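You operate a simulated robot arm through the tools that you are given. There is no shell and no other tool. Be economical: measure what you need, move in short steps, check, and stop when the job is done.

You are at the controls of a simulated robot arm. One attempt, no reset.

Task
Wash both bushes in the basket, blow them dry and open the lid.
Fine: lid shut while it runs; washer and air off at the end.

Only the result counts: the job must be done as asked and must still hold three seconds after the hand-in. Knocking over, shifting, dropping, spilling or breaking anything else fails it. A push-on lid holds only when it is set on centred and level and pressed home; a screw cap is set on level and turned clockwise until tight.

Robot
A 7-joint arm with a two-finger parallel gripper, hanging from a carriage that runs on a rail from [-2.277, 0.007] to [0.003, 0] (x, y) and turns from -333 to 355 degrees about z. Base frame: it is fixed where the carriage stands at the start and does not move with it; the origin is on the floor, on the carriage's upright axis, x ahead of it, y to its left, z up; the surface under the hand at the start is at about z = 0.86. Readings come in m, degrees, newtons and seconds.
With the tool pointing down near the work surface it reaches from about 0.18 to 0.66 m from the robot's upright axis, wherever it stands. Its first joint turns from -166.0 to 166.0 degrees. Places, roughly: dry knob [0.3, 0.4, 1]; green switch [0.3, 0.3, 0.9]; parts washer [0.5, 0.4, 0.9]; yellow lid [0.5, 0.5, 1]. Payload 3.91 kg.
Tool frame: the origin (TCP) lies between the finger pads and is the grasp point; the fingertips stand 0.03 m ahead of it; z points along the fingers, y is the line along which they close. Largest opening 0.11 m; finger width 0.02, thickness 0.01; the body of the gripper, 0.048 by 0.112 m, starts 0.055 m behind the TCP.
Orientation is that of the tool frame in the base frame, as a unit quaternion [x, y, z, w]. With the fingers straight down and closing along the base's y, the tool's x points along the base's -x, its y along +y and its z along -z.

Tools
- The arm moves only by the tool apply_moves. Its argument "deltas" is a list of rows, each a list of 7 numbers: the shift along the tool's x, y, z in m, then the turn, a rotation vector about the tool's x, y, z in degrees, then the finger opening in m, from 0 to 0.11. In form: [[tx, ty, tz, rx, ry, rz, grip], ...]. A call has 1 to 20 rows; each row is the pose to reach, as a shift and turn from the pose commanded when the call began, along the tool's axes at that moment. Rows are played at 5 a second. More than 0.05 m and 8.6 degrees between two rows, or a gripper value outside its range, and nothing of the call is played. A pose out of reach is approached as far as the arm can. The call stops where the force on the tool passes 40 N (or 10 N more than at its start, if that is more) or the arm is blocked; 0.2 s more then pass. The fingers move at their own pace (about 0.108 m/s each) and stop on an object; they squeeze with about 29 N. The grip force told is the motor's: it shows also when the fingers shut on nothing. Time passes only in rows, and 0.2 s behind the last, so rows that repeat a pose let the fingers close. It gives the time, the measured TCP pose, the force on the tool (base axes), the opening and the grip force at its end, in the units of the frame above (readings bear some noise), with the torque about the TCP (base axes, N m) and any sound that the robot's microphone picked up.
- Cameras (640 x 400 px; columns grow to the right, rows downward): "scene" is now at [0.2344, 0.0479, 1.5478]; the picture's right is [0.69, -0.73, 0.00], its down [-0.66, -0.62, -0.43] and it looks along [0.31, 0.30, -0.90] (base axes); focal length 273 px, centre (320, 200). "wrist" rides on the gripper at [0.072, 0.017, -0.103] in the tool frame; the picture's right is [-0.23, 0.97, 0.00], its down [-0.76, -0.18, -0.62] and it looks along [-0.61, -0.14, 0.78] (tool axes); focal length 222 px, centre (320, 200). There is no depth. A picture from a camera that has moved, and an enlarged one, comes with that camera's place and axes in the base frame and with its lens. The place of the scene camera against the robot may be out by one fixed shift of up to 0.018 m in any direction.
- camera(camera): a new picture of that camera. It takes no simulated time.
- lift_body(by): slides the trunk up (or, below 0, down) by that many m; the arm and the scene camera ride with it, the base frame stays. It gives what a move gives, with no picture.
- drive_base(legs): drives the robot by 1 to 6 legs, each [ahead, left, turn to the left] in m, m and degrees, along the robot's own axes; the way and the turn of a leg run together, so that a leg with both is an arc; at most 1.5 m and 180 degrees a leg. The arm and the cameras ride along, it lands a little off, and it stops where it bumps. It keeps to its track: a leg is cut to what the track allows. It gives what a move gives.
- turn_head(pan, tilt): turns the head with the scene camera to pan (to the left, within 155 degrees either way) and tilt (down, from -29 to 69), counted from straight ahead of the robot. It gives what a move gives.
- enlarge(camera, box): a new picture of the part [left, top, right, bottom] of that camera's present view, enlarged. It takes no simulated time.
- job_done(): hands the job in; it is judged then, once.

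Go step by step. Nothing tells you exact positions but the pictures and the camera data: compare them with the known pose of the tool, close in by small moves and look again before you grip or let go. The budget is 120 turns and 90 pictures, counting those below and the enlarged ones. Unless the task says otherwise, let go and move clear before handing in, and close with one line.

The tools are called after ">>>" by a JSON object that holds its "name" and its "arguments". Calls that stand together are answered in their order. apply_moves: Moves the arm, as the interface text tells. Its arguments: {"type":"object","properties":{"deltas":{"type":"array","items":{"type":"array","items":{"type":"number"}}}},"required":["deltas"]} The other tools are called the same way: lift_body (by) slides the trunk up or down; drive_base (legs) drives the base; turn_head (pan, tilt) turns the head that bears the scene camera; camera (camera) takes a picture; enlarge (camera, box) takes an enlarged picture of a part of a camera's view; job_done () hands the job in.

At the start:

```text
clock: 0.0
eef_pos: [0.4757, 0.1694, 1.2105]
tool_rot: [0.0, 1.0, 0.0, 0.0]
force: [-0.2, 0.5, 0.7]
ft_torque: [-0.04, -0.03, -0.02]
width: 0.1099
finger_force: 0.0
trunk travel left (down, up): [-0.25, 0.33]
robot x, y, heading: [0.0005, -0.0023, 0.0]
head pan, tilt: [43.4, 64.4]
```

scene: 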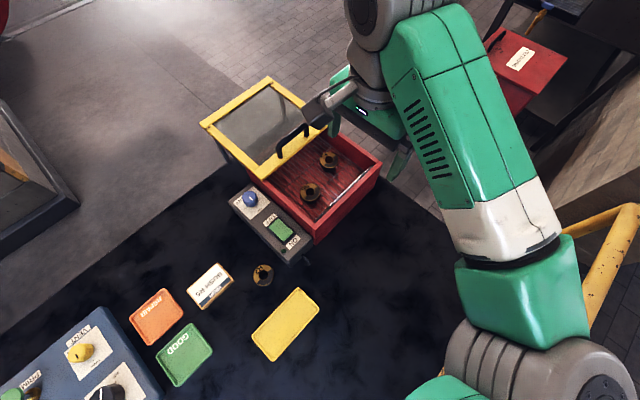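
wrist: 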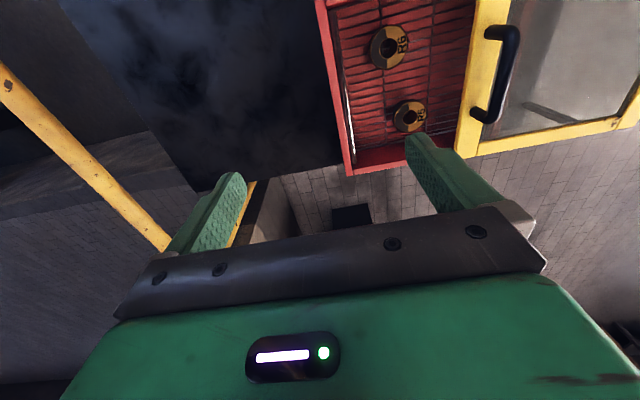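

I see a red parts washer with its yellow lid open, two bushes inside, and a control panel with a blue knob and a green rocker switch. I'll look closer first.

>>> {"name": "enlarge", "arguments": {"camera": "scene", "box": [180, 60, 400, 280]}}

>>> {"name": "enlarge", "arguments": {"camera": "scene", "box": [220, 170, 320, 270]}}

>>> {"name": "enlarge", "arguments": {"camera": "scene", "box": [110, 240, 340, 390]}}

```text
1.82 times, centred on (290, 170) of scene
camera zoom: at [0.2344, 0.0479, 1.5478], right [0.69, -0.73, 0.0], down [-0.66, -0.62, -0.43], along [0.31, 0.3, -0.9], focal length 496 px, centre (374, 254)
```

zoom: 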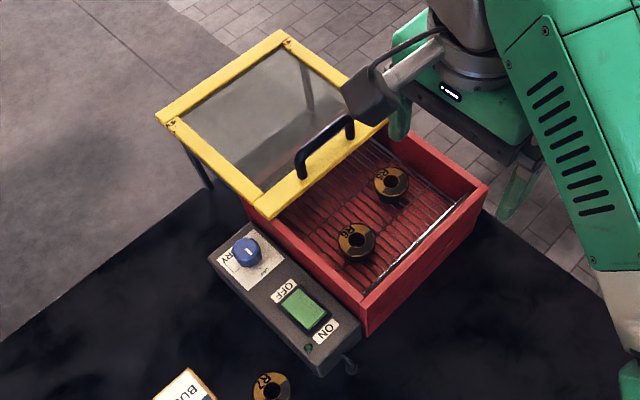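

```text
4.00 times, centred on (270, 220) of scene
camera zoom: at [0.2344, 0.0479, 1.5478], right [0.69, -0.73, 0.0], down [-0.66, -0.62, -0.43], along [0.31, 0.3, -0.9], focal length 1092 px, centre (520, 120)
```

zoom: 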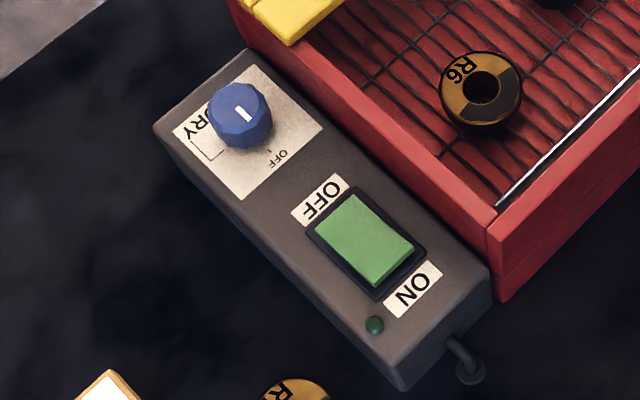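

```text
2.67 times, centred on (225, 315) of scene
camera zoom: at [0.2344, 0.0479, 1.5478], right [0.69, -0.73, 0.0], down [-0.66, -0.62, -0.43], along [0.31, 0.3, -0.9], focal length 728 px, centre (573, -107)
```

zoom: 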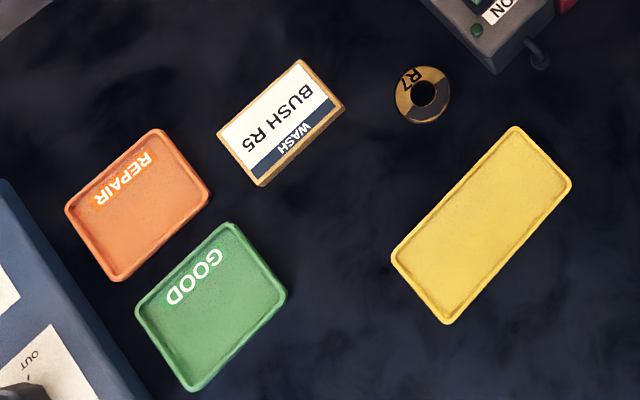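

The bushes R5 and R6 are in the basket and R7 lies outside it. I'll turn the hand so the wrist camera looks toward the panel and lid (+y), to measure them.

>>> {"name": "apply_moves", "arguments": {"deltas": [[0.01, -0.01, 0, 0, 0, -8.2, 0.05], [0.02, -0.02, 0, 0, 0, -16.4, 0.02], [0.03, -0.03, 0, 0, 0, -24.6, 0.0], [0.04, -0.04, 0, 0, 0, -32.8, 0], [0.05, -0.05, 0, 0, 0, -41, 0], [0.06, -0.06, 0, 0, 0, -49.2, 0], [0.07, -0.07, 0, 0, 0, -57.4, 0], [0.08, -0.07, 0, 0, 0, -65.6, 0], [0.08, -0.07, 0, 0, 0, -73.8, 0], [0.08, -0.07, 0, 0, 0, -82, 0], [0.08, -0.07, 0, 0, 0, -90, 0], [0.08, -0.07, 0, 0, 0, -90, 0]]}}

>>> {"name": "camera", "arguments": {"camera": "wrist"}}

>>> {"name": "camera", "arguments": {"camera": "scene"}}

```text
clock: 2.6
eef_pos: [0.3964, 0.0996, 1.2114]
tool_rot: [0.708, -0.706, 0.0, -0.001]
force: [-0.5, -0.6, 0.0]
ft_torque: [0.04, -0.03, -0.05]
width: 0.0001
finger_force: 28.9
trunk travel left (down, up): [-0.25, 0.33]
robot x, y, heading: [-0.0023, -0.0009, 0.1]
head pan, tilt: [43.4, 64.4]
```

```text
84 pictures are left
camera wrist: at [0.3775, 0.0267, 1.3147], right [-0.97, 0.23, 0.0], down [0.18, 0.76, 0.62], along [0.14, 0.61, -0.78], focal length 222 px, centre (320, 200)
```

wrist: 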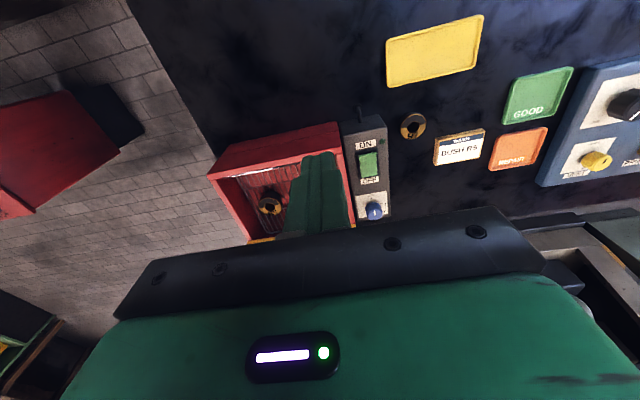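

```text
83 pictures are left
camera scene: at [0.2344, 0.0479, 1.5478], right [0.69, -0.73, 0.0], down [-0.66, -0.62, -0.43], along [0.31, 0.3, -0.9], focal length 273 px, centre (320, 200)
```

scene: 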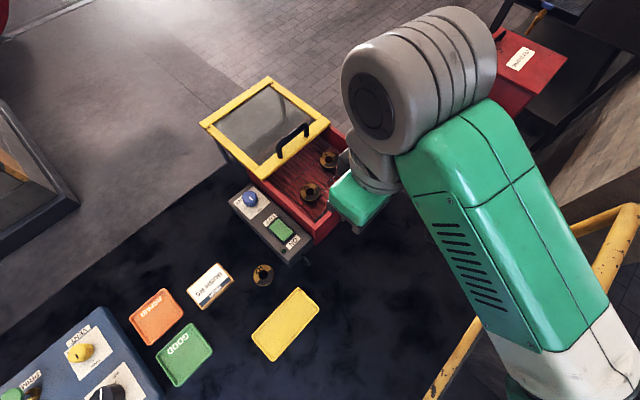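

The panel and basket are visible, but the lid is hidden behind the hand. I'll shift toward +y above the washer for a better view.

>>> {"name": "apply_moves", "arguments": {"deltas": [[-0.04, 0, 0, 0, 0, 0, 0], [-0.08, 0, 0, 0, 0, 0, 0], [-0.12, 0, 0, 0, 0, 0, 0], [-0.16, 0, 0, 0, 0, 0, 0], [-0.2, 0, 0, 0, 0, 0, 0], [-0.2, 0, 0, 0, 0, 0, 0]]}}

>>> {"name": "camera", "arguments": {"camera": "wrist"}}

>>> {"name": "enlarge", "arguments": {"camera": "wrist", "box": [200, 0, 460, 160]}}

```text
clock: 4.0
eef_pos: [0.3936, 0.2987, 1.2105]
tool_rot: [0.708, -0.707, 0.0, 0.0]
force: [-0.2, -0.3, 0.8]
ft_torque: [-0.03, 0.01, 0.02]
width: 0.0
finger_force: 28.9
trunk travel left (down, up): [-0.25, 0.33]
robot x, y, heading: [0.0004, 0.0013, 0.1]
head pan, tilt: [43.4, 64.4]
```

```text
82 pictures are left
camera wrist: at [0.3768, 0.2265, 1.3143], right [-0.97, 0.23, 0.0], down [0.18, 0.76, 0.62], along [0.14, 0.61, -0.78], focal length 222 px, centre (320, 200)
```

wrist: 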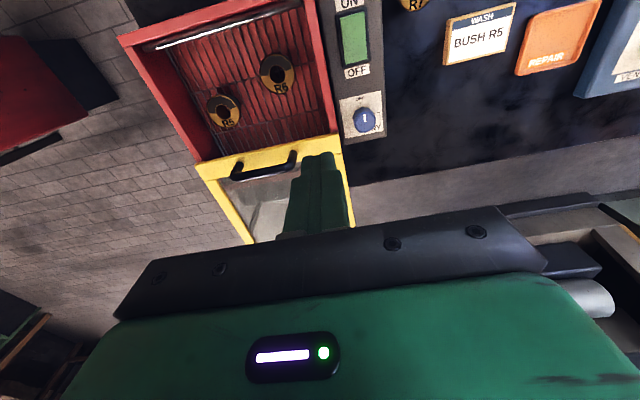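

```text
2.46 times, centred on (330, 80) of wrist
camera zoom: at [0.3768, 0.2265, 1.3143], right [-0.97, 0.23, 0.0], down [0.18, 0.76, 0.62], along [0.14, 0.61, -0.78], focal length 547 px, centre (295, 495)
```

zoom: 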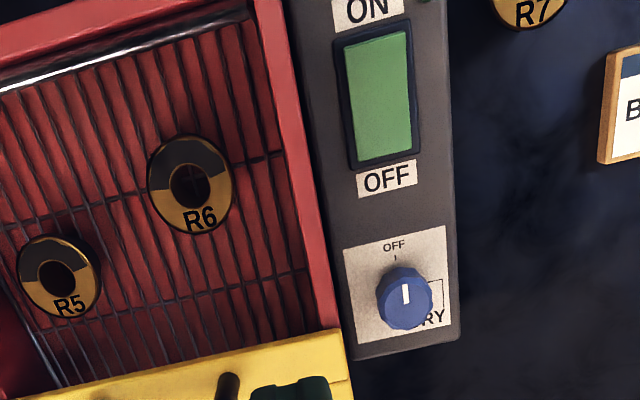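

Panel switch is around (0.335, 0.253, 0.945), knob around (0.335, 0.362, 0.955), and the lid lies flat behind the opening (y≈0.36–0.61, z≈1.0), so it may slide. I'll look from the -x side at a low angle to see how it moves.

>>> {"name": "apply_moves", "arguments": {"deltas": [[-0.01, 0.015, 0, 0, 0, 8.2, 0], [-0.02, 0.03, 0, 0, 0, 16.4, 0], [-0.03, 0.045, 0, 0, 0, 24.6, 0], [-0.04, 0.06, 0, 0, 0, 32.8, 0], [-0.05, 0.075, 0, 0, 0, 41, 0], [-0.06, 0.09, 0, 0, 0, 49.2, 0], [-0.07, 0.105, 0, 0, 0, 57.4, 0], [-0.08, 0.12, 0, 0, 0, 65.6, 0], [-0.09, 0.14, 0.0, 0, 0, 73.8, 0], [-0.1, 0.16, 0.0, 0, 0, 82, 0], [-0.12, 0.17, 0.02, 0, 0, 90, 0], [-0.12, 0.17, 0.04, 0, 0, 90, 0]]}}

>>> {"name": "apply_moves", "arguments": {"deltas": [[0, 0, 0, 0, -8, 0, 0], [0, 0, 0, 0, -16, 0, 0], [0, 0, 0, 0, -24, 0, 0], [0, 0, 0, 0, -32, 0, 0], [0, 0, 0, 0, -40, 0, 0], [0, 0, 0, 0, -40, 0, 0]]}}

>>> {"name": "camera", "arguments": {"camera": "wrist"}}

```text
clock: 6.6
eef_pos: [0.2264, 0.4187, 1.1717]
tool_rot: [0.002, 1.0, 0.0, -0.001]
force: [-0.2, 0.1, 0.2]
ft_torque: [0.01, 0.0, 0.0]
width: 0.0
finger_force: 28.6
trunk travel left (down, up): [-0.25, 0.33]
robot x, y, heading: [-0.0009, -0.0002, -0.2]
head pan, tilt: [43.4, 64.4]
```

```text
clock: 8.0
eef_pos: [0.2252, 0.4196, 1.1713]
tool_rot: [0.0, 0.939, 0.0, 0.343]
force: [-0.3, -0.5, -0.5]
ft_torque: [-0.01, -0.01, -0.02]
width: 0.0001
finger_force: 28.9
trunk travel left (down, up): [-0.25, 0.33]
robot x, y, heading: [0.0006, 0.003, -0.1]
head pan, tilt: [43.4, 64.4]
```

```text
80 pictures are left
camera wrist: at [0.1028, 0.4365, 1.2037], right [0.17, 0.97, 0.15], down [0.18, -0.18, 0.97], along [0.97, -0.14, -0.21], focal length 222 px, centre (320, 200)
```

wrist: 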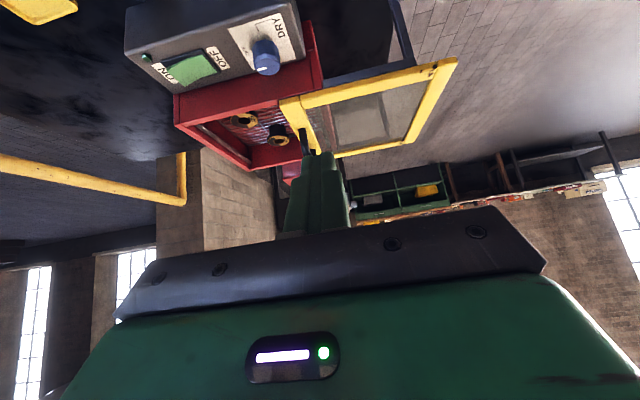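

The view is upside down (image-down is up); the lid seems to ride on a blue-grey rail frame behind the basket. I'll enlarge it.

>>> {"name": "enlarge", "arguments": {"camera": "wrist", "box": [230, 0, 490, 165]}}

```text
2.42 times, centred on (360, 82) of wrist
camera zoom: at [0.1028, 0.4365, 1.2037], right [0.17, 0.97, 0.15], down [0.18, -0.18, 0.97], along [0.97, -0.14, -0.21], focal length 538 px, centre (223, 485)
```

zoom: 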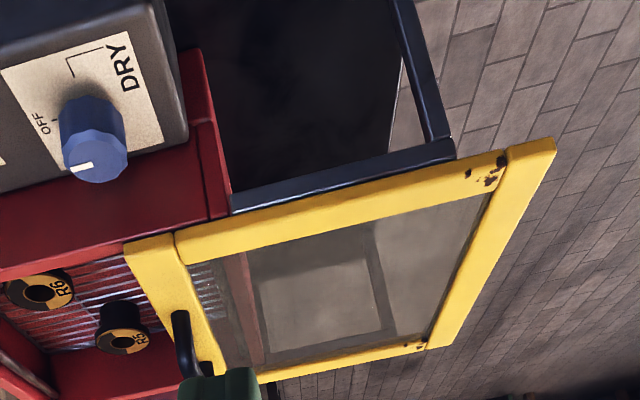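

It is a sliding lid on rails: pushing its handle toward -y closes it. I'll level the hand and take views of the handle from above to locate it.

>>> {"name": "apply_moves", "arguments": {"deltas": [[0, 0, 0, 0, 8, 0, 0], [0, 0, 0, 0, 16, 0, 0], [0, 0, 0, 0, 24, 0, 0], [0, 0, 0, 0, 32, 0, 0], [0, 0, 0, 0, 40, 0, 0], [0, 0, 0, 0, 40, 0, 0]]}}

>>> {"name": "apply_moves", "arguments": {"deltas": [[-0.03, -0.03, -0.01, 0, 0, 0, 0], [-0.06, -0.06, -0.03, 0, 0, 0, 0], [-0.09, -0.09, -0.03, 0, 0, 0, 0], [-0.09, -0.14, -0.03, 0, 0, 0, 0], [-0.09, -0.14, -0.03, 0, 0, 0, 0]]}}

>>> {"name": "enlarge", "arguments": {"camera": "wrist", "box": [320, 40, 640, 240]}}

>>> {"name": "apply_moves", "arguments": {"deltas": [[-0.04, 0, 0, 0, 0, 0, 0], [-0.08, 0, 0, 0, 0, 0, 0], [-0.12, 0, 0, 0, 0, 0, 0], [-0.12, 0, 0, 0, 0, 0, 0]]}}

>>> {"name": "enlarge", "arguments": {"camera": "wrist", "box": [320, 0, 640, 200]}}

```text
clock: 9.4
eef_pos: [0.2241, 0.418, 1.171]
tool_rot: [-0.001, 1.0, 0.0, -0.001]
force: [-0.1, -0.3, -0.1]
ft_torque: [0.02, 0.02, -0.04]
width: 0.0
finger_force: 29.0
trunk travel left (down, up): [-0.25, 0.33]
robot x, y, heading: [0.0014, -0.0023, 0.3]
head pan, tilt: [43.4, 64.4]
```

```text
clock: 10.6
eef_pos: [0.3164, 0.2787, 1.1978]
tool_rot: [0.0, 1.0, 0.0, 0.0]
force: [-0.2, -0.6, 0.7]
ft_torque: [0.03, 0.01, 0.03]
width: 0.0
finger_force: 28.8
trunk travel left (down, up): [-0.25, 0.33]
robot x, y, heading: [0.0004, 0.0026, -0.1]
head pan, tilt: [43.4, 64.4]
```

```text
2.00 times, centred on (480, 140) of wrist
camera zoom: at [0.243, 0.2957, 1.3028], right [0.23, 0.97, 0.0], down [0.76, -0.18, 0.62], along [0.61, -0.14, -0.78], focal length 444 px, centre (0, 320)
```

zoom: 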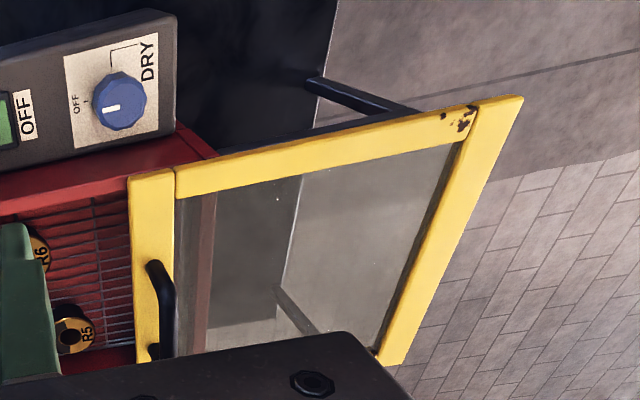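

```text
clock: 11.6
eef_pos: [0.4346, 0.2785, 1.2021]
tool_rot: [0.0, 1.0, 0.0, 0.0]
force: [-0.5, 0.3, 0.5]
ft_torque: [0.04, 0.04, 0.0]
width: 0.0001
finger_force: 28.5
trunk travel left (down, up): [-0.25, 0.33]
robot x, y, heading: [-0.0036, -0.0021, 0.1]
head pan, tilt: [43.4, 64.4]
```

```text
2.00 times, centred on (480, 100) of wrist
camera zoom: at [0.3625, 0.2958, 1.3063], right [0.23, 0.97, 0.0], down [0.76, -0.18, 0.62], along [0.61, -0.14, -0.78], focal length 444 px, centre (0, 400)
```

zoom: 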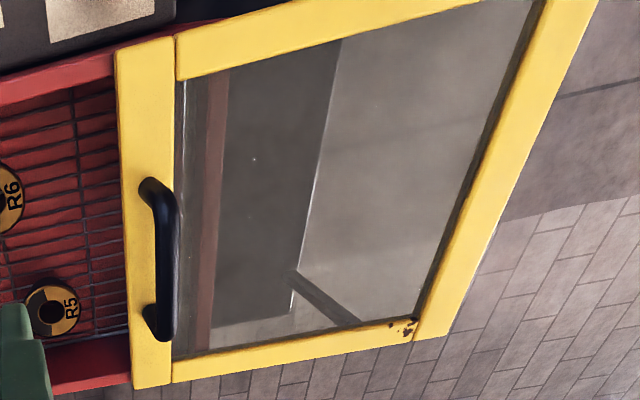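

The lid handle's grip bar runs along x from about 0.46 to 0.555 at y≈0.381, z≈1.016. I'll open the fingers part way and go above it.

>>> {"name": "apply_moves", "arguments": {"deltas": [[-0.02, 0.035, 0.02, 0, 0, 0, 0.06], [-0.04, 0.07, 0.04, 0, 0, 0, 0.06], [-0.06, 0.1025, 0.08, 0, 0, 0, 0.06], [-0.06, 0.1025, 0.12, 0, 0, 0, 0.06], [-0.06, 0.1025, 0.12, 0, 0, 0, 0.06]]}}

>>> {"name": "camera", "arguments": {"camera": "wrist"}}

>>> {"name": "enlarge", "arguments": {"camera": "scene", "box": [200, 70, 400, 200]}}

```text
refused: row 3 steps farther than a row can; nothing moved
```

```text
76 pictures are left
camera wrist: at [0.3625, 0.2958, 1.3063], right [0.23, 0.97, 0.0], down [0.76, -0.18, 0.62], along [0.61, -0.14, -0.78], focal length 222 px, centre (320, 200)
```

wrist: 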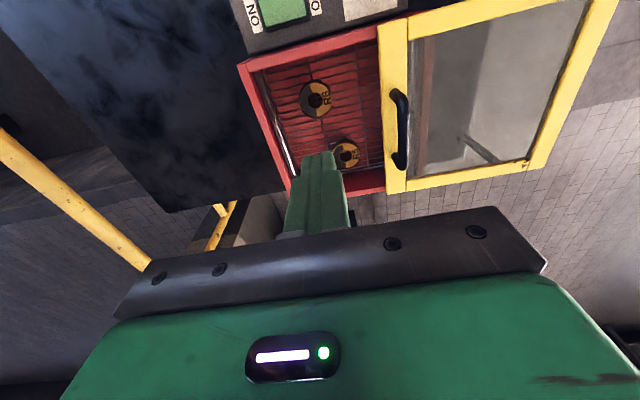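

```text
3.08 times, centred on (300, 135) of scene
camera zoom: at [0.2344, 0.0479, 1.5478], right [0.69, -0.73, 0.0], down [-0.66, -0.62, -0.43], along [0.31, 0.3, -0.9], focal length 840 px, centre (382, 400)
```

zoom: 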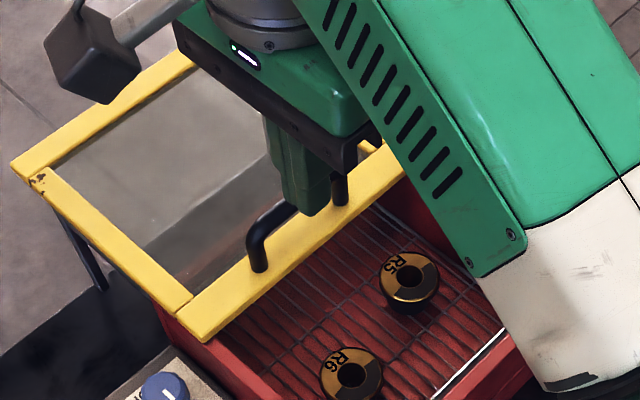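

The step was refused as too long; I'll repeat it with smaller steps.

>>> {"name": "apply_moves", "arguments": {"deltas": [[-0.02, 0.03, 0.01, 0, 0, 0, 0.06], [-0.04, 0.06, 0.03, 0, 0, 0, 0.06], [-0.06, 0.09, 0.05, 0, 0, 0, 0.06], [-0.06, 0.1025, 0.09, 0, 0, 0, 0.06], [-0.06, 0.1025, 0.12, 0, 0, 0, 0.06], [-0.06, 0.1025, 0.12, 0, 0, 0, 0.06]]}}

>>> {"name": "camera", "arguments": {"camera": "wrist"}}

>>> {"name": "enlarge", "arguments": {"camera": "scene", "box": [200, 70, 400, 200]}}

```text
clock: 13.0
eef_pos: [0.4951, 0.3804, 1.0798]
tool_rot: [-0.001, 1.0, -0.001, 0.0]
force: [0.1, -0.4, -0.3]
ft_torque: [0.01, -0.03, -0.02]
width: 0.06
finger_force: 0.1
trunk travel left (down, up): [-0.25, 0.33]
robot x, y, heading: [-0.0003, 0.0004, 0.1]
head pan, tilt: [43.4, 64.4]
```

```text
74 pictures are left
camera wrist: at [0.4224, 0.3972, 1.1836], right [0.23, 0.97, 0.0], down [0.76, -0.18, 0.62], along [0.61, -0.14, -0.78], focal length 222 px, centre (320, 200)
```

wrist: 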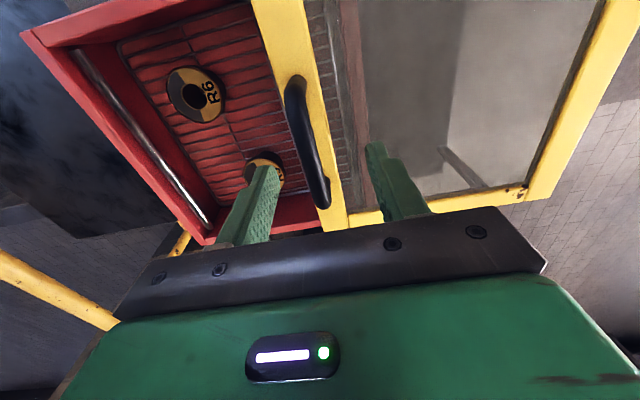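

```text
3.08 times, centred on (300, 135) of scene
camera zoom: at [0.2343, 0.0479, 1.5478], right [0.69, -0.73, 0.0], down [-0.66, -0.62, -0.43], along [0.31, 0.3, -0.9], focal length 840 px, centre (382, 400)
```

zoom: 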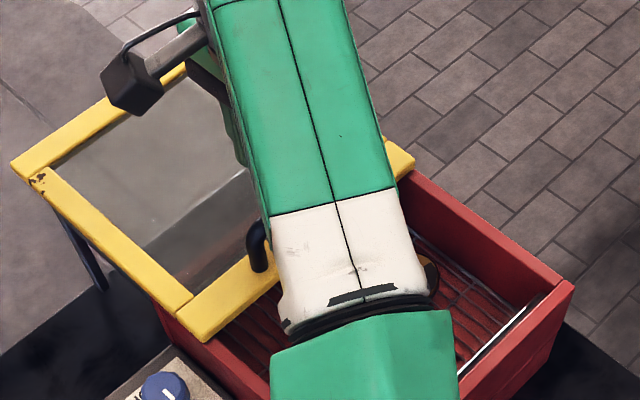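

The bar sits between the open fingers. I'll go down to z≈1.03 and grip it.

>>> {"name": "apply_moves", "arguments": {"deltas": [[0, -0.003, 0.025, 0, 0, 0, 0.06], [0, -0.003, 0.047, 0, 0, 0, 0.06], [0, -0.003, 0.047, 0, 0, 0, 0.03], [0, -0.003, 0.047, 0, 0, 0, 0.0], [0, -0.003, 0.047, 0, 0, 0, 0.0]]}}

>>> {"name": "camera", "arguments": {"camera": "wrist"}}

```text
clock: 14.2
eef_pos: [0.4952, 0.3776, 1.0334]
tool_rot: [0.0, 1.0, 0.0, 0.0]
force: [2.7, 1.0, -4.3]
ft_torque: [0.0, -0.24, -0.19]
width: 0.0139
finger_force: 45.2
trunk travel left (down, up): [-0.25, 0.33]
robot x, y, heading: [-0.0042, -0.0026, 0.2]
head pan, tilt: [43.4, 64.4]
```

```text
72 pictures are left
camera wrist: at [0.4227, 0.3955, 1.1364], right [0.23, 0.97, 0.0], down [0.76, -0.18, 0.62], along [0.61, -0.14, -0.78], focal length 222 px, centre (320, 200)
```

wrist: 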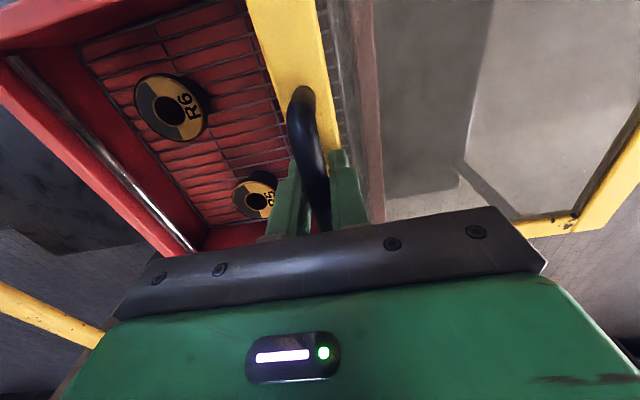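

Gripped (opening 0.014). Now I'll slide a little toward -y to check that it slides freely.

>>> {"name": "apply_moves", "arguments": {"deltas": [[0, -0.013, 0.047, 0, 0, 0, 0.0], [0, -0.023, 0.047, 0, 0, 0, 0.0], [0, -0.033, 0.047, 0, 0, 0, 0.0], [0, -0.043, 0.047, 0, 0, 0, 0.0]]}}

>>> {"name": "camera", "arguments": {"camera": "wrist"}}

```text
clock: 14.5
eef_pos: [0.4969, 0.3773, 1.0271]
tool_rot: [-0.002, 1.0, 0.006, 0.005]
force: [-2.6, -2.1, 18.7]
ft_torque: [0.01, 1.01, -0.44]
width: 0.0134
finger_force: 44.9
trunk travel left (down, up): [-0.25, 0.33]
robot x, y, heading: [-0.0002, -0.0008, -0.0]
head pan, tilt: [43.4, 64.4]
stopped in row 1: the force on the tool passed its limit at 124 N (the readings are from after the stop); the commanded pose is now the measured one
```

```text
71 pictures are left
camera wrist: at [0.4233, 0.393, 1.1311], right [0.22, 0.97, 0.01], down [0.76, -0.18, 0.63], along [0.62, -0.13, -0.78], focal length 222 px, centre (320, 200)
```

wrist: 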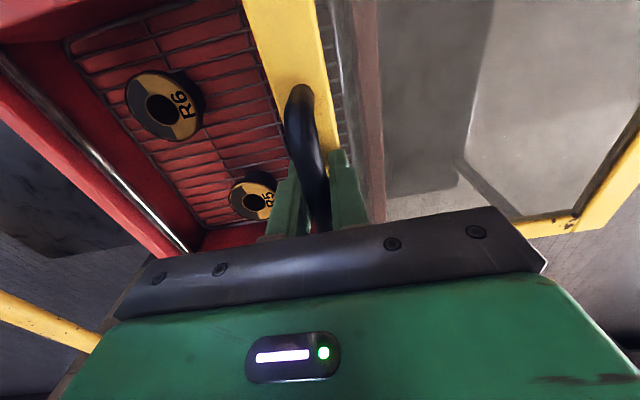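

My mistake: offsets restart with each call, so that push went downward. It stopped with nothing visibly displaced. I'll lift slightly back to 1.033 and then slide purely in y.

>>> {"name": "apply_moves", "arguments": {"deltas": [[0, 0, -0.006, 0, 0, 0, 0], [0, 0, -0.006, 0, 0, 0, 0]]}}

>>> {"name": "apply_moves", "arguments": {"deltas": [[0, -0.008, 0, 0, 0, 0, 0], [0, -0.016, 0, 0, 0, 0, 0], [0, -0.024, 0, 0, 0, 0, 0]]}}

>>> {"name": "camera", "arguments": {"camera": "wrist"}}

```text
clock: 15.1
eef_pos: [0.4977, 0.3735, 1.0279]
tool_rot: [-0.001, 1.0, 0.002, 0.004]
force: [16.0, 1.6, -32.5]
ft_torque: [-0.01, 0.1, -0.26]
width: 0.0137
finger_force: 44.8
trunk travel left (down, up): [-0.25, 0.33]
robot x, y, heading: [0.0026, -0.001, 0.2]
head pan, tilt: [43.4, 64.4]
```

```text
clock: 15.9
eef_pos: [0.4975, 0.3527, 1.0304]
tool_rot: [-0.001, 1.0, 0.004, 0.004]
force: [12.4, 0.6, -29.6]
ft_torque: [0.02, 0.4, -0.27]
width: 0.0135
finger_force: 45.0
trunk travel left (down, up): [-0.25, 0.33]
robot x, y, heading: [-0.0017, -0.0031, 0.0]
head pan, tilt: [43.4, 64.4]
```

```text
70 pictures are left
camera wrist: at [0.4227, 0.3679, 1.133], right [0.22, 0.97, 0.01], down [0.76, -0.18, 0.63], along [0.61, -0.13, -0.78], focal length 222 px, centre (320, 200)
```

wrist: 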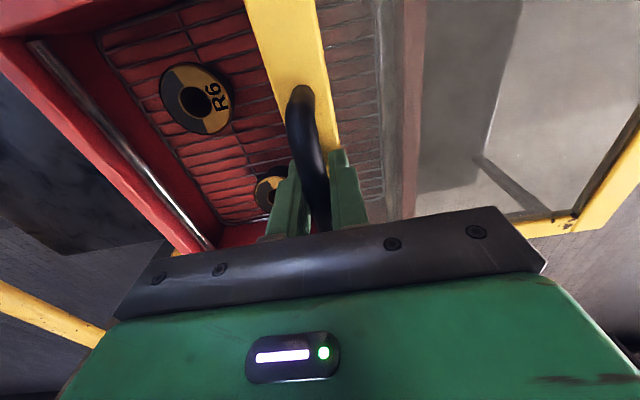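

The lid slides. The vertical force is a bit high, so I'll re-grip to relax it and then continue sliding toward -y.

>>> {"name": "apply_moves", "arguments": {"deltas": [[0, 0, 0, 0, 0, 0, 0.03], [0, 0, 0, 0, 0, 0, 0.03], [0, 0, 0, 0, 0, 0, 0.0], [0, 0, 0, 0, 0, 0, 0.0]]}}

>>> {"name": "apply_moves", "arguments": {"deltas": [[0, -0.01, 0, 0, 0, 0, 0], [0, -0.02, 0, 0, 0, 0, 0], [0, -0.03, 0, 0, 0, 0, 0], [0, -0.04, 0, 0, 0, 0, 0], [0, -0.05, 0, 0, 0, 0, 0], [0, -0.06, 0, 0, 0, 0, 0], [0, -0.07, 0, 0, 0, 0, 0], [0, -0.08, 0, 0, 0, 0, 0], [0, -0.09, 0, 0, 0, 0, 0], [0, -0.1, 0, 0, 0, 0, 0], [0, -0.11, 0, 0, 0, 0, 0]]}}

>>> {"name": "camera", "arguments": {"camera": "wrist"}}

>>> {"name": "camera", "arguments": {"camera": "scene"}}

```text
clock: 16.9
eef_pos: [0.4965, 0.3534, 1.0324]
tool_rot: [-0.002, 1.0, 0.004, 0.004]
force: [-5.2, -1.0, 10.9]
ft_torque: [-0.03, -0.31, -0.38]
width: 0.0139
finger_force: 45.2
trunk travel left (down, up): [-0.25, 0.33]
robot x, y, heading: [-0.0036, 0.0001, 0.0]
head pan, tilt: [43.4, 64.4]
```

```text
clock: 19.3
eef_pos: [0.4963, 0.2446, 1.0308]
tool_rot: [-0.001, 1.0, 0.005, 0.003]
force: [-16.8, -0.4, 30.9]
ft_torque: [0.0, -0.04, -0.36]
width: 0.0136
finger_force: 45.0
trunk travel left (down, up): [-0.25, 0.33]
robot x, y, heading: [-0.001, 0.0009, 0.4]
head pan, tilt: [43.4, 64.4]
```

```text
69 pictures are left
camera wrist: at [0.4229, 0.2597, 1.1342], right [0.22, 0.97, 0.01], down [0.76, -0.18, 0.63], along [0.61, -0.13, -0.78], focal length 222 px, centre (320, 200)
```

wrist: 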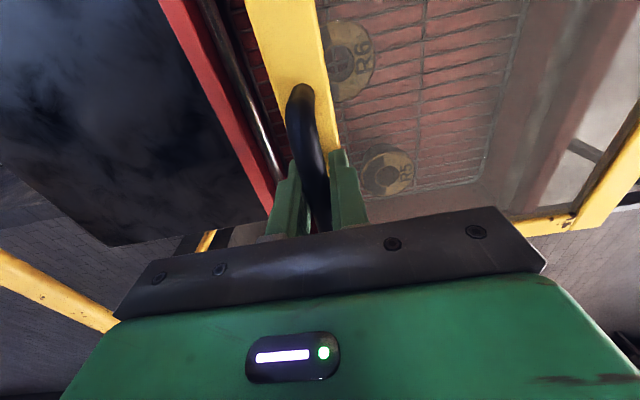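

```text
68 pictures are left
camera scene: at [0.2337, 0.0486, 1.5478], right [0.69, -0.73, 0.0], down [-0.66, -0.62, -0.43], along [0.31, 0.3, -0.9], focal length 273 px, centre (320, 200)
```

scene: 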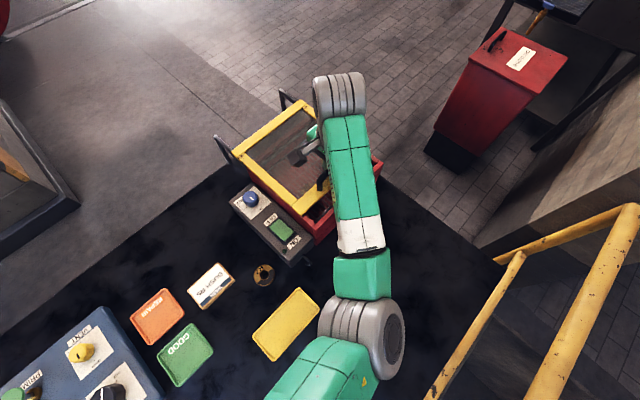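

About 4 cm remain. I'll relax the grip again, raise the command slightly, and slide on to the stop.

>>> {"name": "apply_moves", "arguments": {"deltas": [[0, 0, 0, 0, 0, 0, 0.03], [0, 0, -0.002, 0, 0, 0, 0.03], [0, 0, -0.002, 0, 0, 0, 0.0], [0, 0, -0.002, 0, 0, 0, 0.0]]}}

>>> {"name": "apply_moves", "arguments": {"deltas": [[0, -0.006, 0, 0, 0, 0, 0], [0, -0.012, 0, 0, 0, 0, 0], [0, -0.018, 0, 0, 0, 0, 0], [0, -0.024, 0, 0, 0, 0, 0], [0, -0.03, 0, 0, 0, 0, 0], [0, -0.036, 0, 0, 0, 0, 0], [0, -0.042, 0, 0, 0, 0, 0], [0, -0.048, 0, 0, 0, 0, 0]]}}

>>> {"name": "camera", "arguments": {"camera": "wrist"}}

>>> {"name": "enlarge", "arguments": {"camera": "scene", "box": [200, 70, 400, 270]}}

```text
clock: 20.3
eef_pos: [0.4991, 0.2416, 1.0307]
tool_rot: [-0.001, 1.0, 0.005, 0.004]
force: [7.4, -0.4, -14.7]
ft_torque: [0.02, -0.23, -0.36]
width: 0.0134
finger_force: 44.6
trunk travel left (down, up): [-0.25, 0.33]
robot x, y, heading: [-0.002, -0.0002, -0.1]
head pan, tilt: [43.4, 64.4]
```

```text
clock: 22.1
eef_pos: [0.4977, 0.1984, 1.0315]
tool_rot: [-0.003, 1.0, 0.005, 0.005]
force: [11.4, 11.6, -12.4]
ft_torque: [-0.1, 0.6, -0.52]
width: 0.0137
finger_force: 45.3
trunk travel left (down, up): [-0.25, 0.33]
robot x, y, heading: [0.0004, -0.0019, 0.1]
head pan, tilt: [43.4, 64.4]
```

```text
67 pictures are left
camera wrist: at [0.4233, 0.2128, 1.1354], right [0.22, 0.98, 0.01], down [0.76, -0.18, 0.63], along [0.62, -0.13, -0.78], focal length 222 px, centre (320, 200)
```

wrist: 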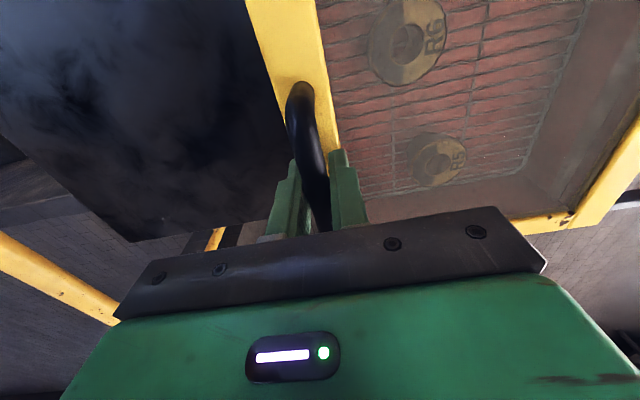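

```text
2.00 times, centred on (300, 170) of scene
camera zoom: at [0.2347, 0.0491, 1.5482], right [0.69, -0.73, 0.0], down [-0.65, -0.62, -0.43], along [0.31, 0.3, -0.9], focal length 546 px, centre (360, 260)
```

zoom: 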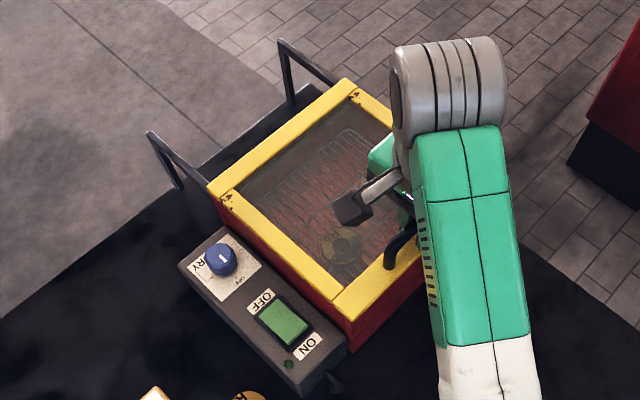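

The lid looks closed and a stop force appears (11 N in y). I'll push a bit more to be sure it is home.

>>> {"name": "apply_moves", "arguments": {"deltas": [[0, -0.004, 0, 0, 0, 0, 0], [0, -0.008, 0, 0, 0, 0, 0], [0, -0.012, 0, 0, 0, 0, 0]]}}

```text
clock: 22.7
eef_pos: [0.4975, 0.1969, 1.0322]
tool_rot: [-0.005, 1.0, 0.01, 0.007]
force: [9.9, 20.8, -4.7]
ft_torque: [-0.1, -0.57, -0.71]
width: 0.0138
finger_force: 45.1
trunk travel left (down, up): [-0.25, 0.33]
robot x, y, heading: [0.0016, -0.0013, 0.4]
head pan, tilt: [43.4, 64.4]
stopped in row 2: the force on the tool passed its limit at 43 N (the readings are from after the stop); the commanded pose is now the measured one
```

The lid is home. I'll release, rise, and move over the ON side of the switch with the fingers closed.

>>> {"name": "apply_moves", "arguments": {"deltas": [[0, 0, 0, 0, 0, 0, 0.05], [0, 0, 0, 0, 0, 0, 0.05], [0, 0, -0.04, 0, 0, 0, 0.05], [0, 0, -0.08, 0, 0, 0, 0.05], [0.04, 0.01, -0.09, 0, 0, 0, 0.02], [0.08, 0.02, -0.09, 0, 0, 0, 0], [0.12, 0.033, -0.09, 0, 0, 0, 0], [0.1625, 0.033, -0.09, 0, 0, 0, 0], [0.1625, 0.033, -0.06, 0, 0, 0, 0], [0.1625, 0.033, -0.05, 0, 0, 0, 0]]}}

>>> {"name": "camera", "arguments": {"camera": "wrist"}}

>>> {"name": "enlarge", "arguments": {"camera": "scene", "box": [200, 90, 400, 290]}}

```text
clock: 24.9
eef_pos: [0.333, 0.2225, 1.0809]
tool_rot: [-0.004, 1.0, 0.008, 0.005]
force: [-0.2, 0.1, 0.0]
ft_torque: [0.0, -0.03, 0.03]
width: 0.0
finger_force: 29.0
trunk travel left (down, up): [-0.25, 0.33]
robot x, y, heading: [-0.0051, -0.0004, -0.0]
head pan, tilt: [43.4, 64.4]
```

```text
65 pictures are left
camera wrist: at [0.2588, 0.236, 1.1842], right [0.22, 0.98, 0.02], down [0.76, -0.18, 0.63], along [0.62, -0.13, -0.78], focal length 222 px, centre (320, 200)
```

wrist: 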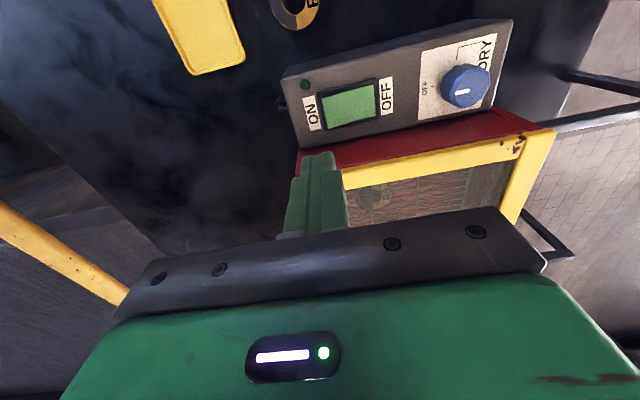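

```text
2.00 times, centred on (300, 190) of scene
camera zoom: at [0.2341, 0.0484, 1.5478], right [0.69, -0.73, 0.0], down [-0.65, -0.62, -0.43], along [0.31, 0.3, -0.9], focal length 546 px, centre (360, 220)
```

zoom: 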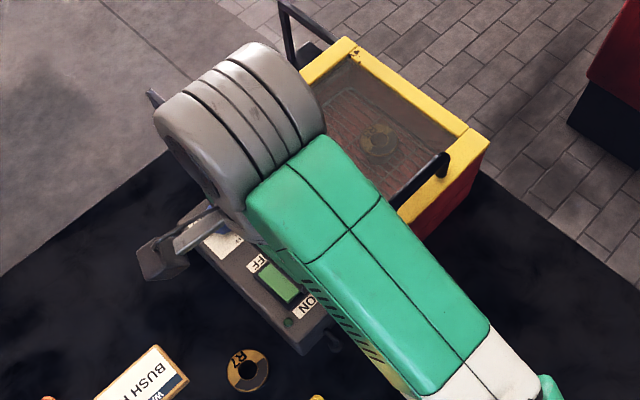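

The green rocker spans y≈0.228–0.282 at x≈0.332, with its ON end toward -y. I'll come down on the ON end and press.

>>> {"name": "apply_moves", "arguments": {"deltas": [[0, 0.013, 0.03, 0, 0, 0, 0], [0, 0.013, 0.06, 0, 0, 0, 0], [0, 0.013, 0.085, 0, 0, 0, 0], [0, 0.013, 0.095, 0, 0, 0, 0], [0, 0.013, 0.1, 0, 0, 0, 0], [0, 0.013, 0.104, 0, 0, 0, 0], [0, 0.013, 0.108, 0, 0, 0, 0], [0, 0.013, 0.112, 0, 0, 0, 0], [0, 0.013, 0.116, 0, 0, 0, 0], [0, 0.013, 0.12, 0, 0, 0, 0]]}}

>>> {"name": "camera", "arguments": {"camera": "wrist"}}

```text
clock: 26.6
eef_pos: [0.3336, 0.2368, 0.9759]
tool_rot: [-0.007, 1.0, 0.009, 0.007]
force: [-5.3, -2.9, 21.9]
ft_torque: [0.16, 0.23, 0.05]
width: 0.0003
finger_force: 29.2
trunk travel left (down, up): [-0.25, 0.33]
robot x, y, heading: [0.0021, 0.0005, -0.1]
head pan, tilt: [43.4, 64.4]
stopped in row 8: the force on the tool passed its limit at 52 N (the readings are from after the stop); the commanded pose is now the measured one
```

```text
63 pictures are left
camera wrist: at [0.2589, 0.252, 1.0775], right [0.22, 0.98, 0.02], down [0.76, -0.18, 0.63], along [0.62, -0.12, -0.78], focal length 222 px, centre (320, 200)
```

wrist: 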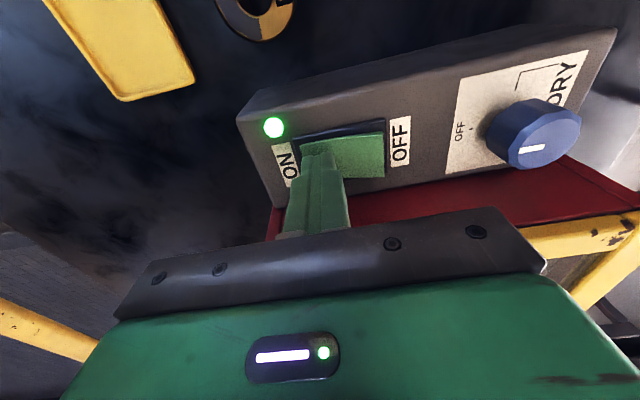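

The green lamp is lit, so the washer is running. I'll lift off and wait, listening for sounds.

>>> {"name": "apply_moves", "arguments": {"deltas": [[0, 0, -0.03, 0, 0, 0, 0], [0, 0, -0.07, 0, 0, 0, 0], [0, 0, -0.1, 0, 0, 0, 0], [0, 0, -0.1, 0, 0, 0, 0], [0, 0, -0.1, 0, 0, 0, 0], [0, 0, -0.1, 0, 0, 0, 0], [0, 0, -0.1, 0, 0, 0, 0], [0, 0, -0.1, 0, 0, 0, 0], [0, 0, -0.1, 0, 0, 0, 0], [0, 0, -0.1, 0, 0, 0, 0]]}}

>>> {"name": "camera", "arguments": {"camera": "wrist"}}

>>> {"name": "camera", "arguments": {"camera": "scene"}}

```text
clock: 28.8
eef_pos: [0.332, 0.2364, 1.0741]
tool_rot: [-0.006, 1.0, 0.008, 0.007]
force: [0.1, 0.6, -0.5]
ft_torque: [-0.01, -0.02, 0.01]
width: 0.0
finger_force: 29.0
trunk travel left (down, up): [-0.25, 0.33]
robot x, y, heading: [0.0011, -0.0028, 0.4]
head pan, tilt: [43.4, 64.4]
```

```text
62 pictures are left
camera wrist: at [0.2576, 0.2505, 1.1767], right [0.22, 0.98, 0.02], down [0.76, -0.18, 0.63], along [0.62, -0.12, -0.78], focal length 222 px, centre (320, 200)
```

wrist: 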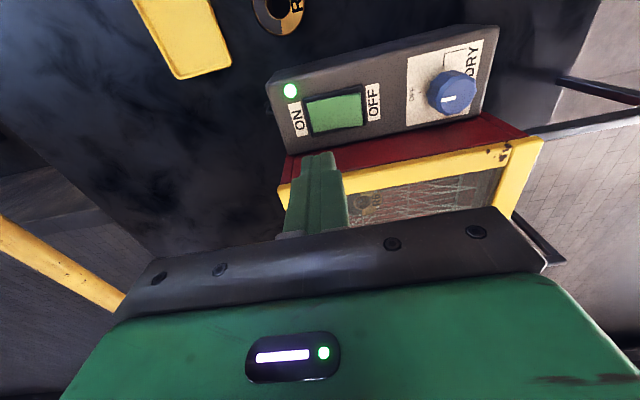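

```text
61 pictures are left
camera scene: at [0.234, 0.0484, 1.5478], right [0.69, -0.73, 0.0], down [-0.65, -0.62, -0.43], along [0.31, 0.3, -0.9], focal length 273 px, centre (320, 200)
```

scene: 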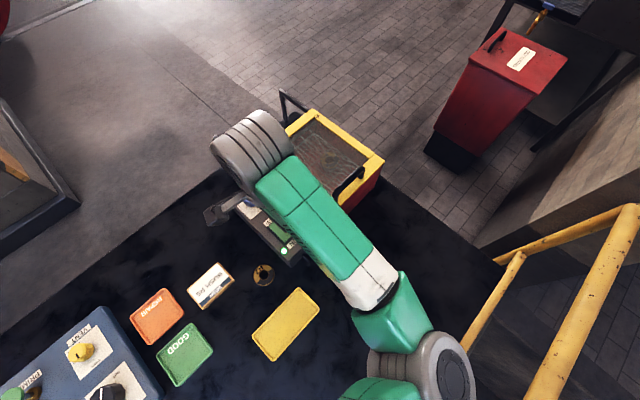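

Lamp on and the lid is shut. While it washes, I'll level the hand and move aside (+y) so that the wrist camera can see the bushes through the window.

>>> {"name": "apply_moves", "arguments": {"deltas": [[0, 0.03, -0.03, 0.46, 0.4, 0.35, 0], [0, 0.07, -0.05, 0.92, 0.8, 0.69, 0], [0, 0.11, -0.05, 0.92, 0.8, 0.69, 0], [0, 0.15, -0.05, 0.92, 0.8, 0.69, 0], [0, 0.18, -0.05, 0.92, 0.8, 0.69, 0], [0, 0.18, -0.05, 0.92, 0.8, 0.69, 0], [0, 0.18, -0.05, 0.92, 0.8, 0.69, 0], [0, 0.18, -0.05, 0.92, 0.8, 0.69, 0]]}}

>>> {"name": "enlarge", "arguments": {"camera": "wrist", "box": [0, 0, 480, 240]}}

```text
clock: 30.6
eef_pos: [0.33, 0.4153, 1.1249]
tool_rot: [0.001, 1.0, 0.001, -0.001]
force: [0.4, 0.7, 0.4]
ft_torque: [0.02, -0.02, -0.03]
width: 0.0
finger_force: 29.5
trunk travel left (down, up): [-0.25, 0.33]
robot x, y, heading: [-0.0007, -0.0019, 0.3]
head pan, tilt: [43.4, 64.4]
```

```text
1.33 times, centred on (240, 120) of wrist
camera zoom: at [0.2574, 0.4327, 1.2293], right [0.23, 0.97, 0.0], down [0.76, -0.18, 0.62], along [0.61, -0.14, -0.78], focal length 296 px, centre (427, 307)
```

zoom: 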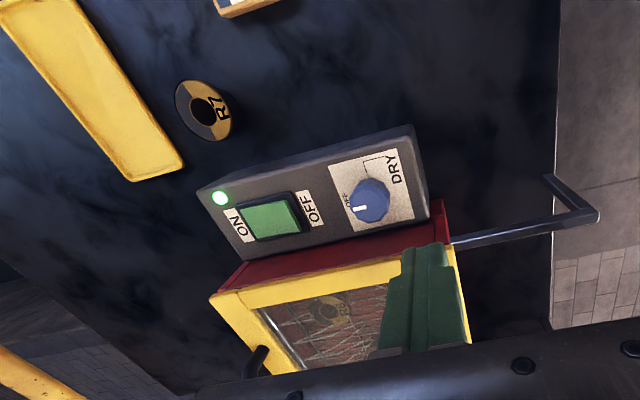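

Washing continues. I'll wait and watch bush R6 through the window, moving somewhat up for a clearer view.

>>> {"name": "apply_moves", "arguments": {"deltas": [[-0.02, 0.02, -0.03, 0, 0, 0, 0], [-0.05, 0.05, -0.05, 0, 0, 0, 0], [-0.08, 0.08, -0.05, 0, 0, 0, 0], [-0.08, 0.08, -0.05, 0, 0, 0, 0], [-0.08, 0.08, -0.05, 0, 0, 0, 0], [-0.08, 0.08, -0.05, 0, 0, 0, 0], [-0.08, 0.08, -0.05, 0, 0, 0, 0], [-0.08, 0.08, -0.05, 0, 0, 0, 0], [-0.08, 0.08, -0.05, 0, 0, 0, 0], [-0.08, 0.08, -0.05, 0, 0, 0, 0], [-0.08, 0.08, -0.05, 0, 0, 0, 0], [-0.08, 0.08, -0.05, 0, 0, 0, 0], [-0.08, 0.08, -0.05, 0, 0, 0, 0], [-0.08, 0.08, -0.05, 0, 0, 0, 0], [-0.08, 0.08, -0.05, 0, 0, 0, 0], [-0.08, 0.08, -0.05, 0, 0, 0, 0], [-0.08, 0.08, -0.05, 0, 0, 0, 0], [-0.08, 0.08, -0.05, 0, 0, 0, 0], [-0.08, 0.08, -0.05, 0, 0, 0, 0], [-0.08, 0.08, -0.05, 0, 0, 0, 0]]}}

>>> {"name": "enlarge", "arguments": {"camera": "wrist", "box": [80, 0, 400, 200]}}

>>> {"name": "enlarge", "arguments": {"camera": "scene", "box": [200, 70, 400, 270]}}

```text
clock: 34.8
eef_pos: [0.4102, 0.4935, 1.1753]
tool_rot: [0.001, 1.0, -0.001, -0.001]
force: [0.2, 0.2, 1.6]
ft_torque: [0.02, -0.04, 0.0]
width: 0.0
finger_force: 29.6
trunk travel left (down, up): [-0.25, 0.33]
robot x, y, heading: [-0.0026, 0.0002, 0.1]
head pan, tilt: [43.4, 64.4]
```

```text
2.00 times, centred on (240, 100) of wrist
camera zoom: at [0.3374, 0.5106, 1.2783], right [0.23, 0.97, 0.0], down [0.76, -0.18, 0.62], along [0.61, -0.14, -0.78], focal length 444 px, centre (480, 400)
```

zoom: 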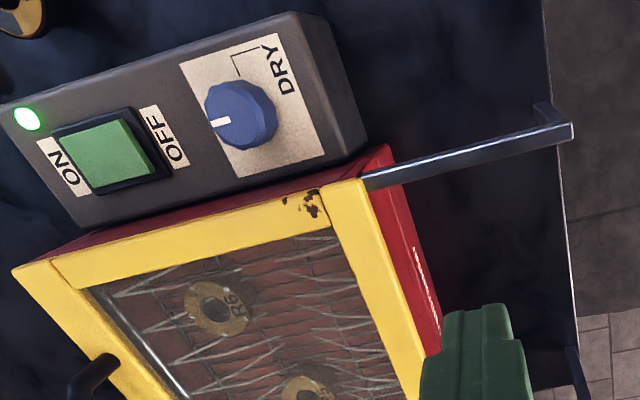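

```text
2.00 times, centred on (300, 170) of scene
camera zoom: at [0.234, 0.0484, 1.5478], right [0.69, -0.73, 0.0], down [-0.65, -0.62, -0.43], along [0.31, 0.3, -0.9], focal length 546 px, centre (360, 260)
```

zoom: 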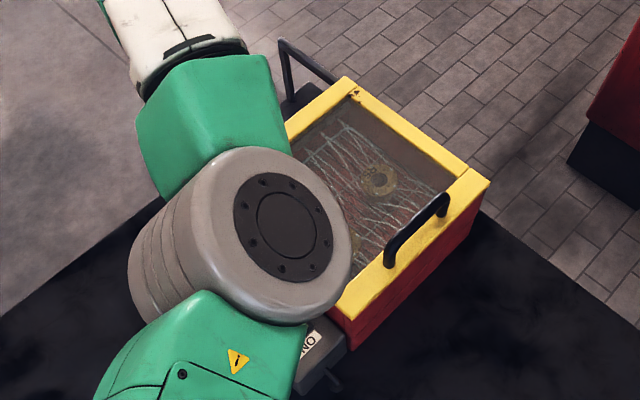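

Water jets are spraying and R6 looks almost wholly gold now (its dark smear fading). I'll wait longer and compare.

>>> {"name": "apply_moves", "arguments": {"deltas": [[0, 0, 0, 0, 0, 0, 0], [0, 0, 0, 0, 0, 0, 0], [0, 0, 0, 0, 0, 0, 0], [0, 0, 0, 0, 0, 0, 0], [0, 0, 0, 0, 0, 0, 0], [0, 0, 0, 0, 0, 0, 0], [0, 0, 0, 0, 0, 0, 0], [0, 0, 0, 0, 0, 0, 0], [0, 0, 0, 0, 0, 0, 0], [0, 0, 0, 0, 0, 0, 0], [0, 0, 0, 0, 0, 0, 0], [0, 0, 0, 0, 0, 0, 0], [0, 0, 0, 0, 0, 0, 0], [0, 0, 0, 0, 0, 0, 0], [0, 0, 0, 0, 0, 0, 0], [0, 0, 0, 0, 0, 0, 0], [0, 0, 0, 0, 0, 0, 0], [0, 0, 0, 0, 0, 0, 0], [0, 0, 0, 0, 0, 0, 0], [0, 0, 0, 0, 0, 0, 0]]}}

>>> {"name": "enlarge", "arguments": {"camera": "wrist", "box": [120, 120, 280, 220]}}

>>> {"name": "enlarge", "arguments": {"camera": "scene", "box": [260, 90, 360, 190]}}

```text
clock: 39.0
eef_pos: [0.4103, 0.4935, 1.1741]
tool_rot: [0.001, 1.0, 0.0, -0.001]
force: [-1.0, -0.4, 0.0]
ft_torque: [0.0, -0.02, 0.0]
width: 0.0
finger_force: 29.1
trunk travel left (down, up): [-0.25, 0.33]
robot x, y, heading: [-0.0029, 0.0001, 0.3]
head pan, tilt: [43.4, 64.4]
```

```text
4.00 times, centred on (200, 170) of wrist
camera zoom: at [0.3374, 0.5106, 1.2783], right [0.23, 0.97, 0.0], down [0.76, -0.18, 0.62], along [0.61, -0.14, -0.78], focal length 888 px, centre (800, 320)
```

zoom: 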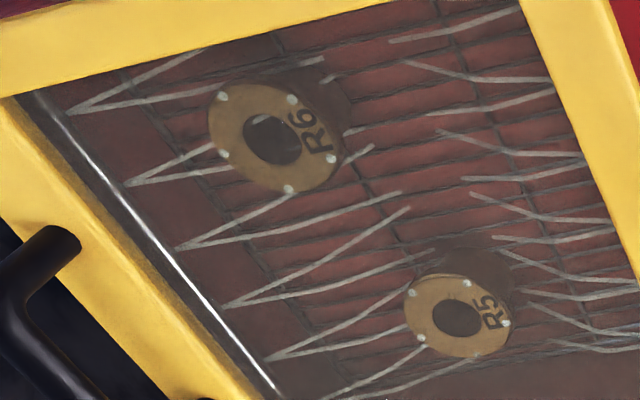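

```text
4.00 times, centred on (310, 140) of scene
camera zoom: at [0.234, 0.0484, 1.5478], right [0.69, -0.73, 0.0], down [-0.65, -0.62, -0.43], along [0.31, 0.3, -0.9], focal length 1092 px, centre (360, 440)
```

zoom: 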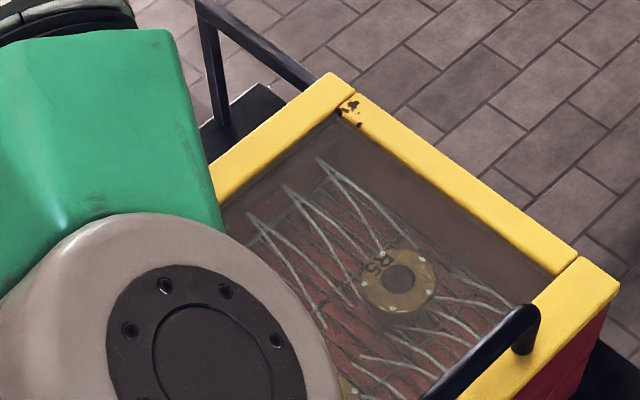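

Both bushes are clean, gold all over with water drops. Now I'll go back and press the OFF end of the switch.

>>> {"name": "apply_moves", "arguments": {"deltas": [[0.02, -0.04, 0, 0, 0, 0, 0], [0.04, -0.08, 0, 0, 0, 0, 0], [0.06, -0.12, 0, 0, 0, 0, 0], [0.078, -0.16, 0, 0, 0, 0, 0], [0.078, -0.2, 0.02, 0, 0, 0, 0], [0.078, -0.22, 0.05, 0, 0, 0, 0], [0.078, -0.22, 0.09, 0, 0, 0, 0], [0.078, -0.22, 0.13, 0, 0, 0, 0], [0.078, -0.22, 0.16, 0, 0, 0, 0], [0.078, -0.22, 0.16, 0, 0, 0, 0]]}}

>>> {"name": "camera", "arguments": {"camera": "wrist"}}

```text
clock: 41.2
eef_pos: [0.3299, 0.2739, 1.0152]
tool_rot: [0.0, 1.0, 0.0, -0.001]
force: [-0.4, 0.7, 0.4]
ft_torque: [0.02, 0.01, -0.01]
width: 0.0
finger_force: 29.1
trunk travel left (down, up): [-0.25, 0.33]
robot x, y, heading: [0.0028, -0.0017, 0.3]
head pan, tilt: [43.4, 64.4]
```

```text
55 pictures are left
camera wrist: at [0.2584, 0.2914, 1.1194], right [0.23, 0.97, 0.0], down [0.76, -0.18, 0.62], along [0.61, -0.14, -0.78], focal length 222 px, centre (320, 200)
```

wrist: 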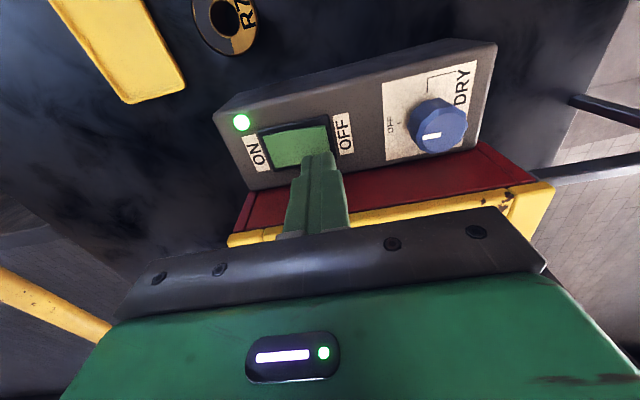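

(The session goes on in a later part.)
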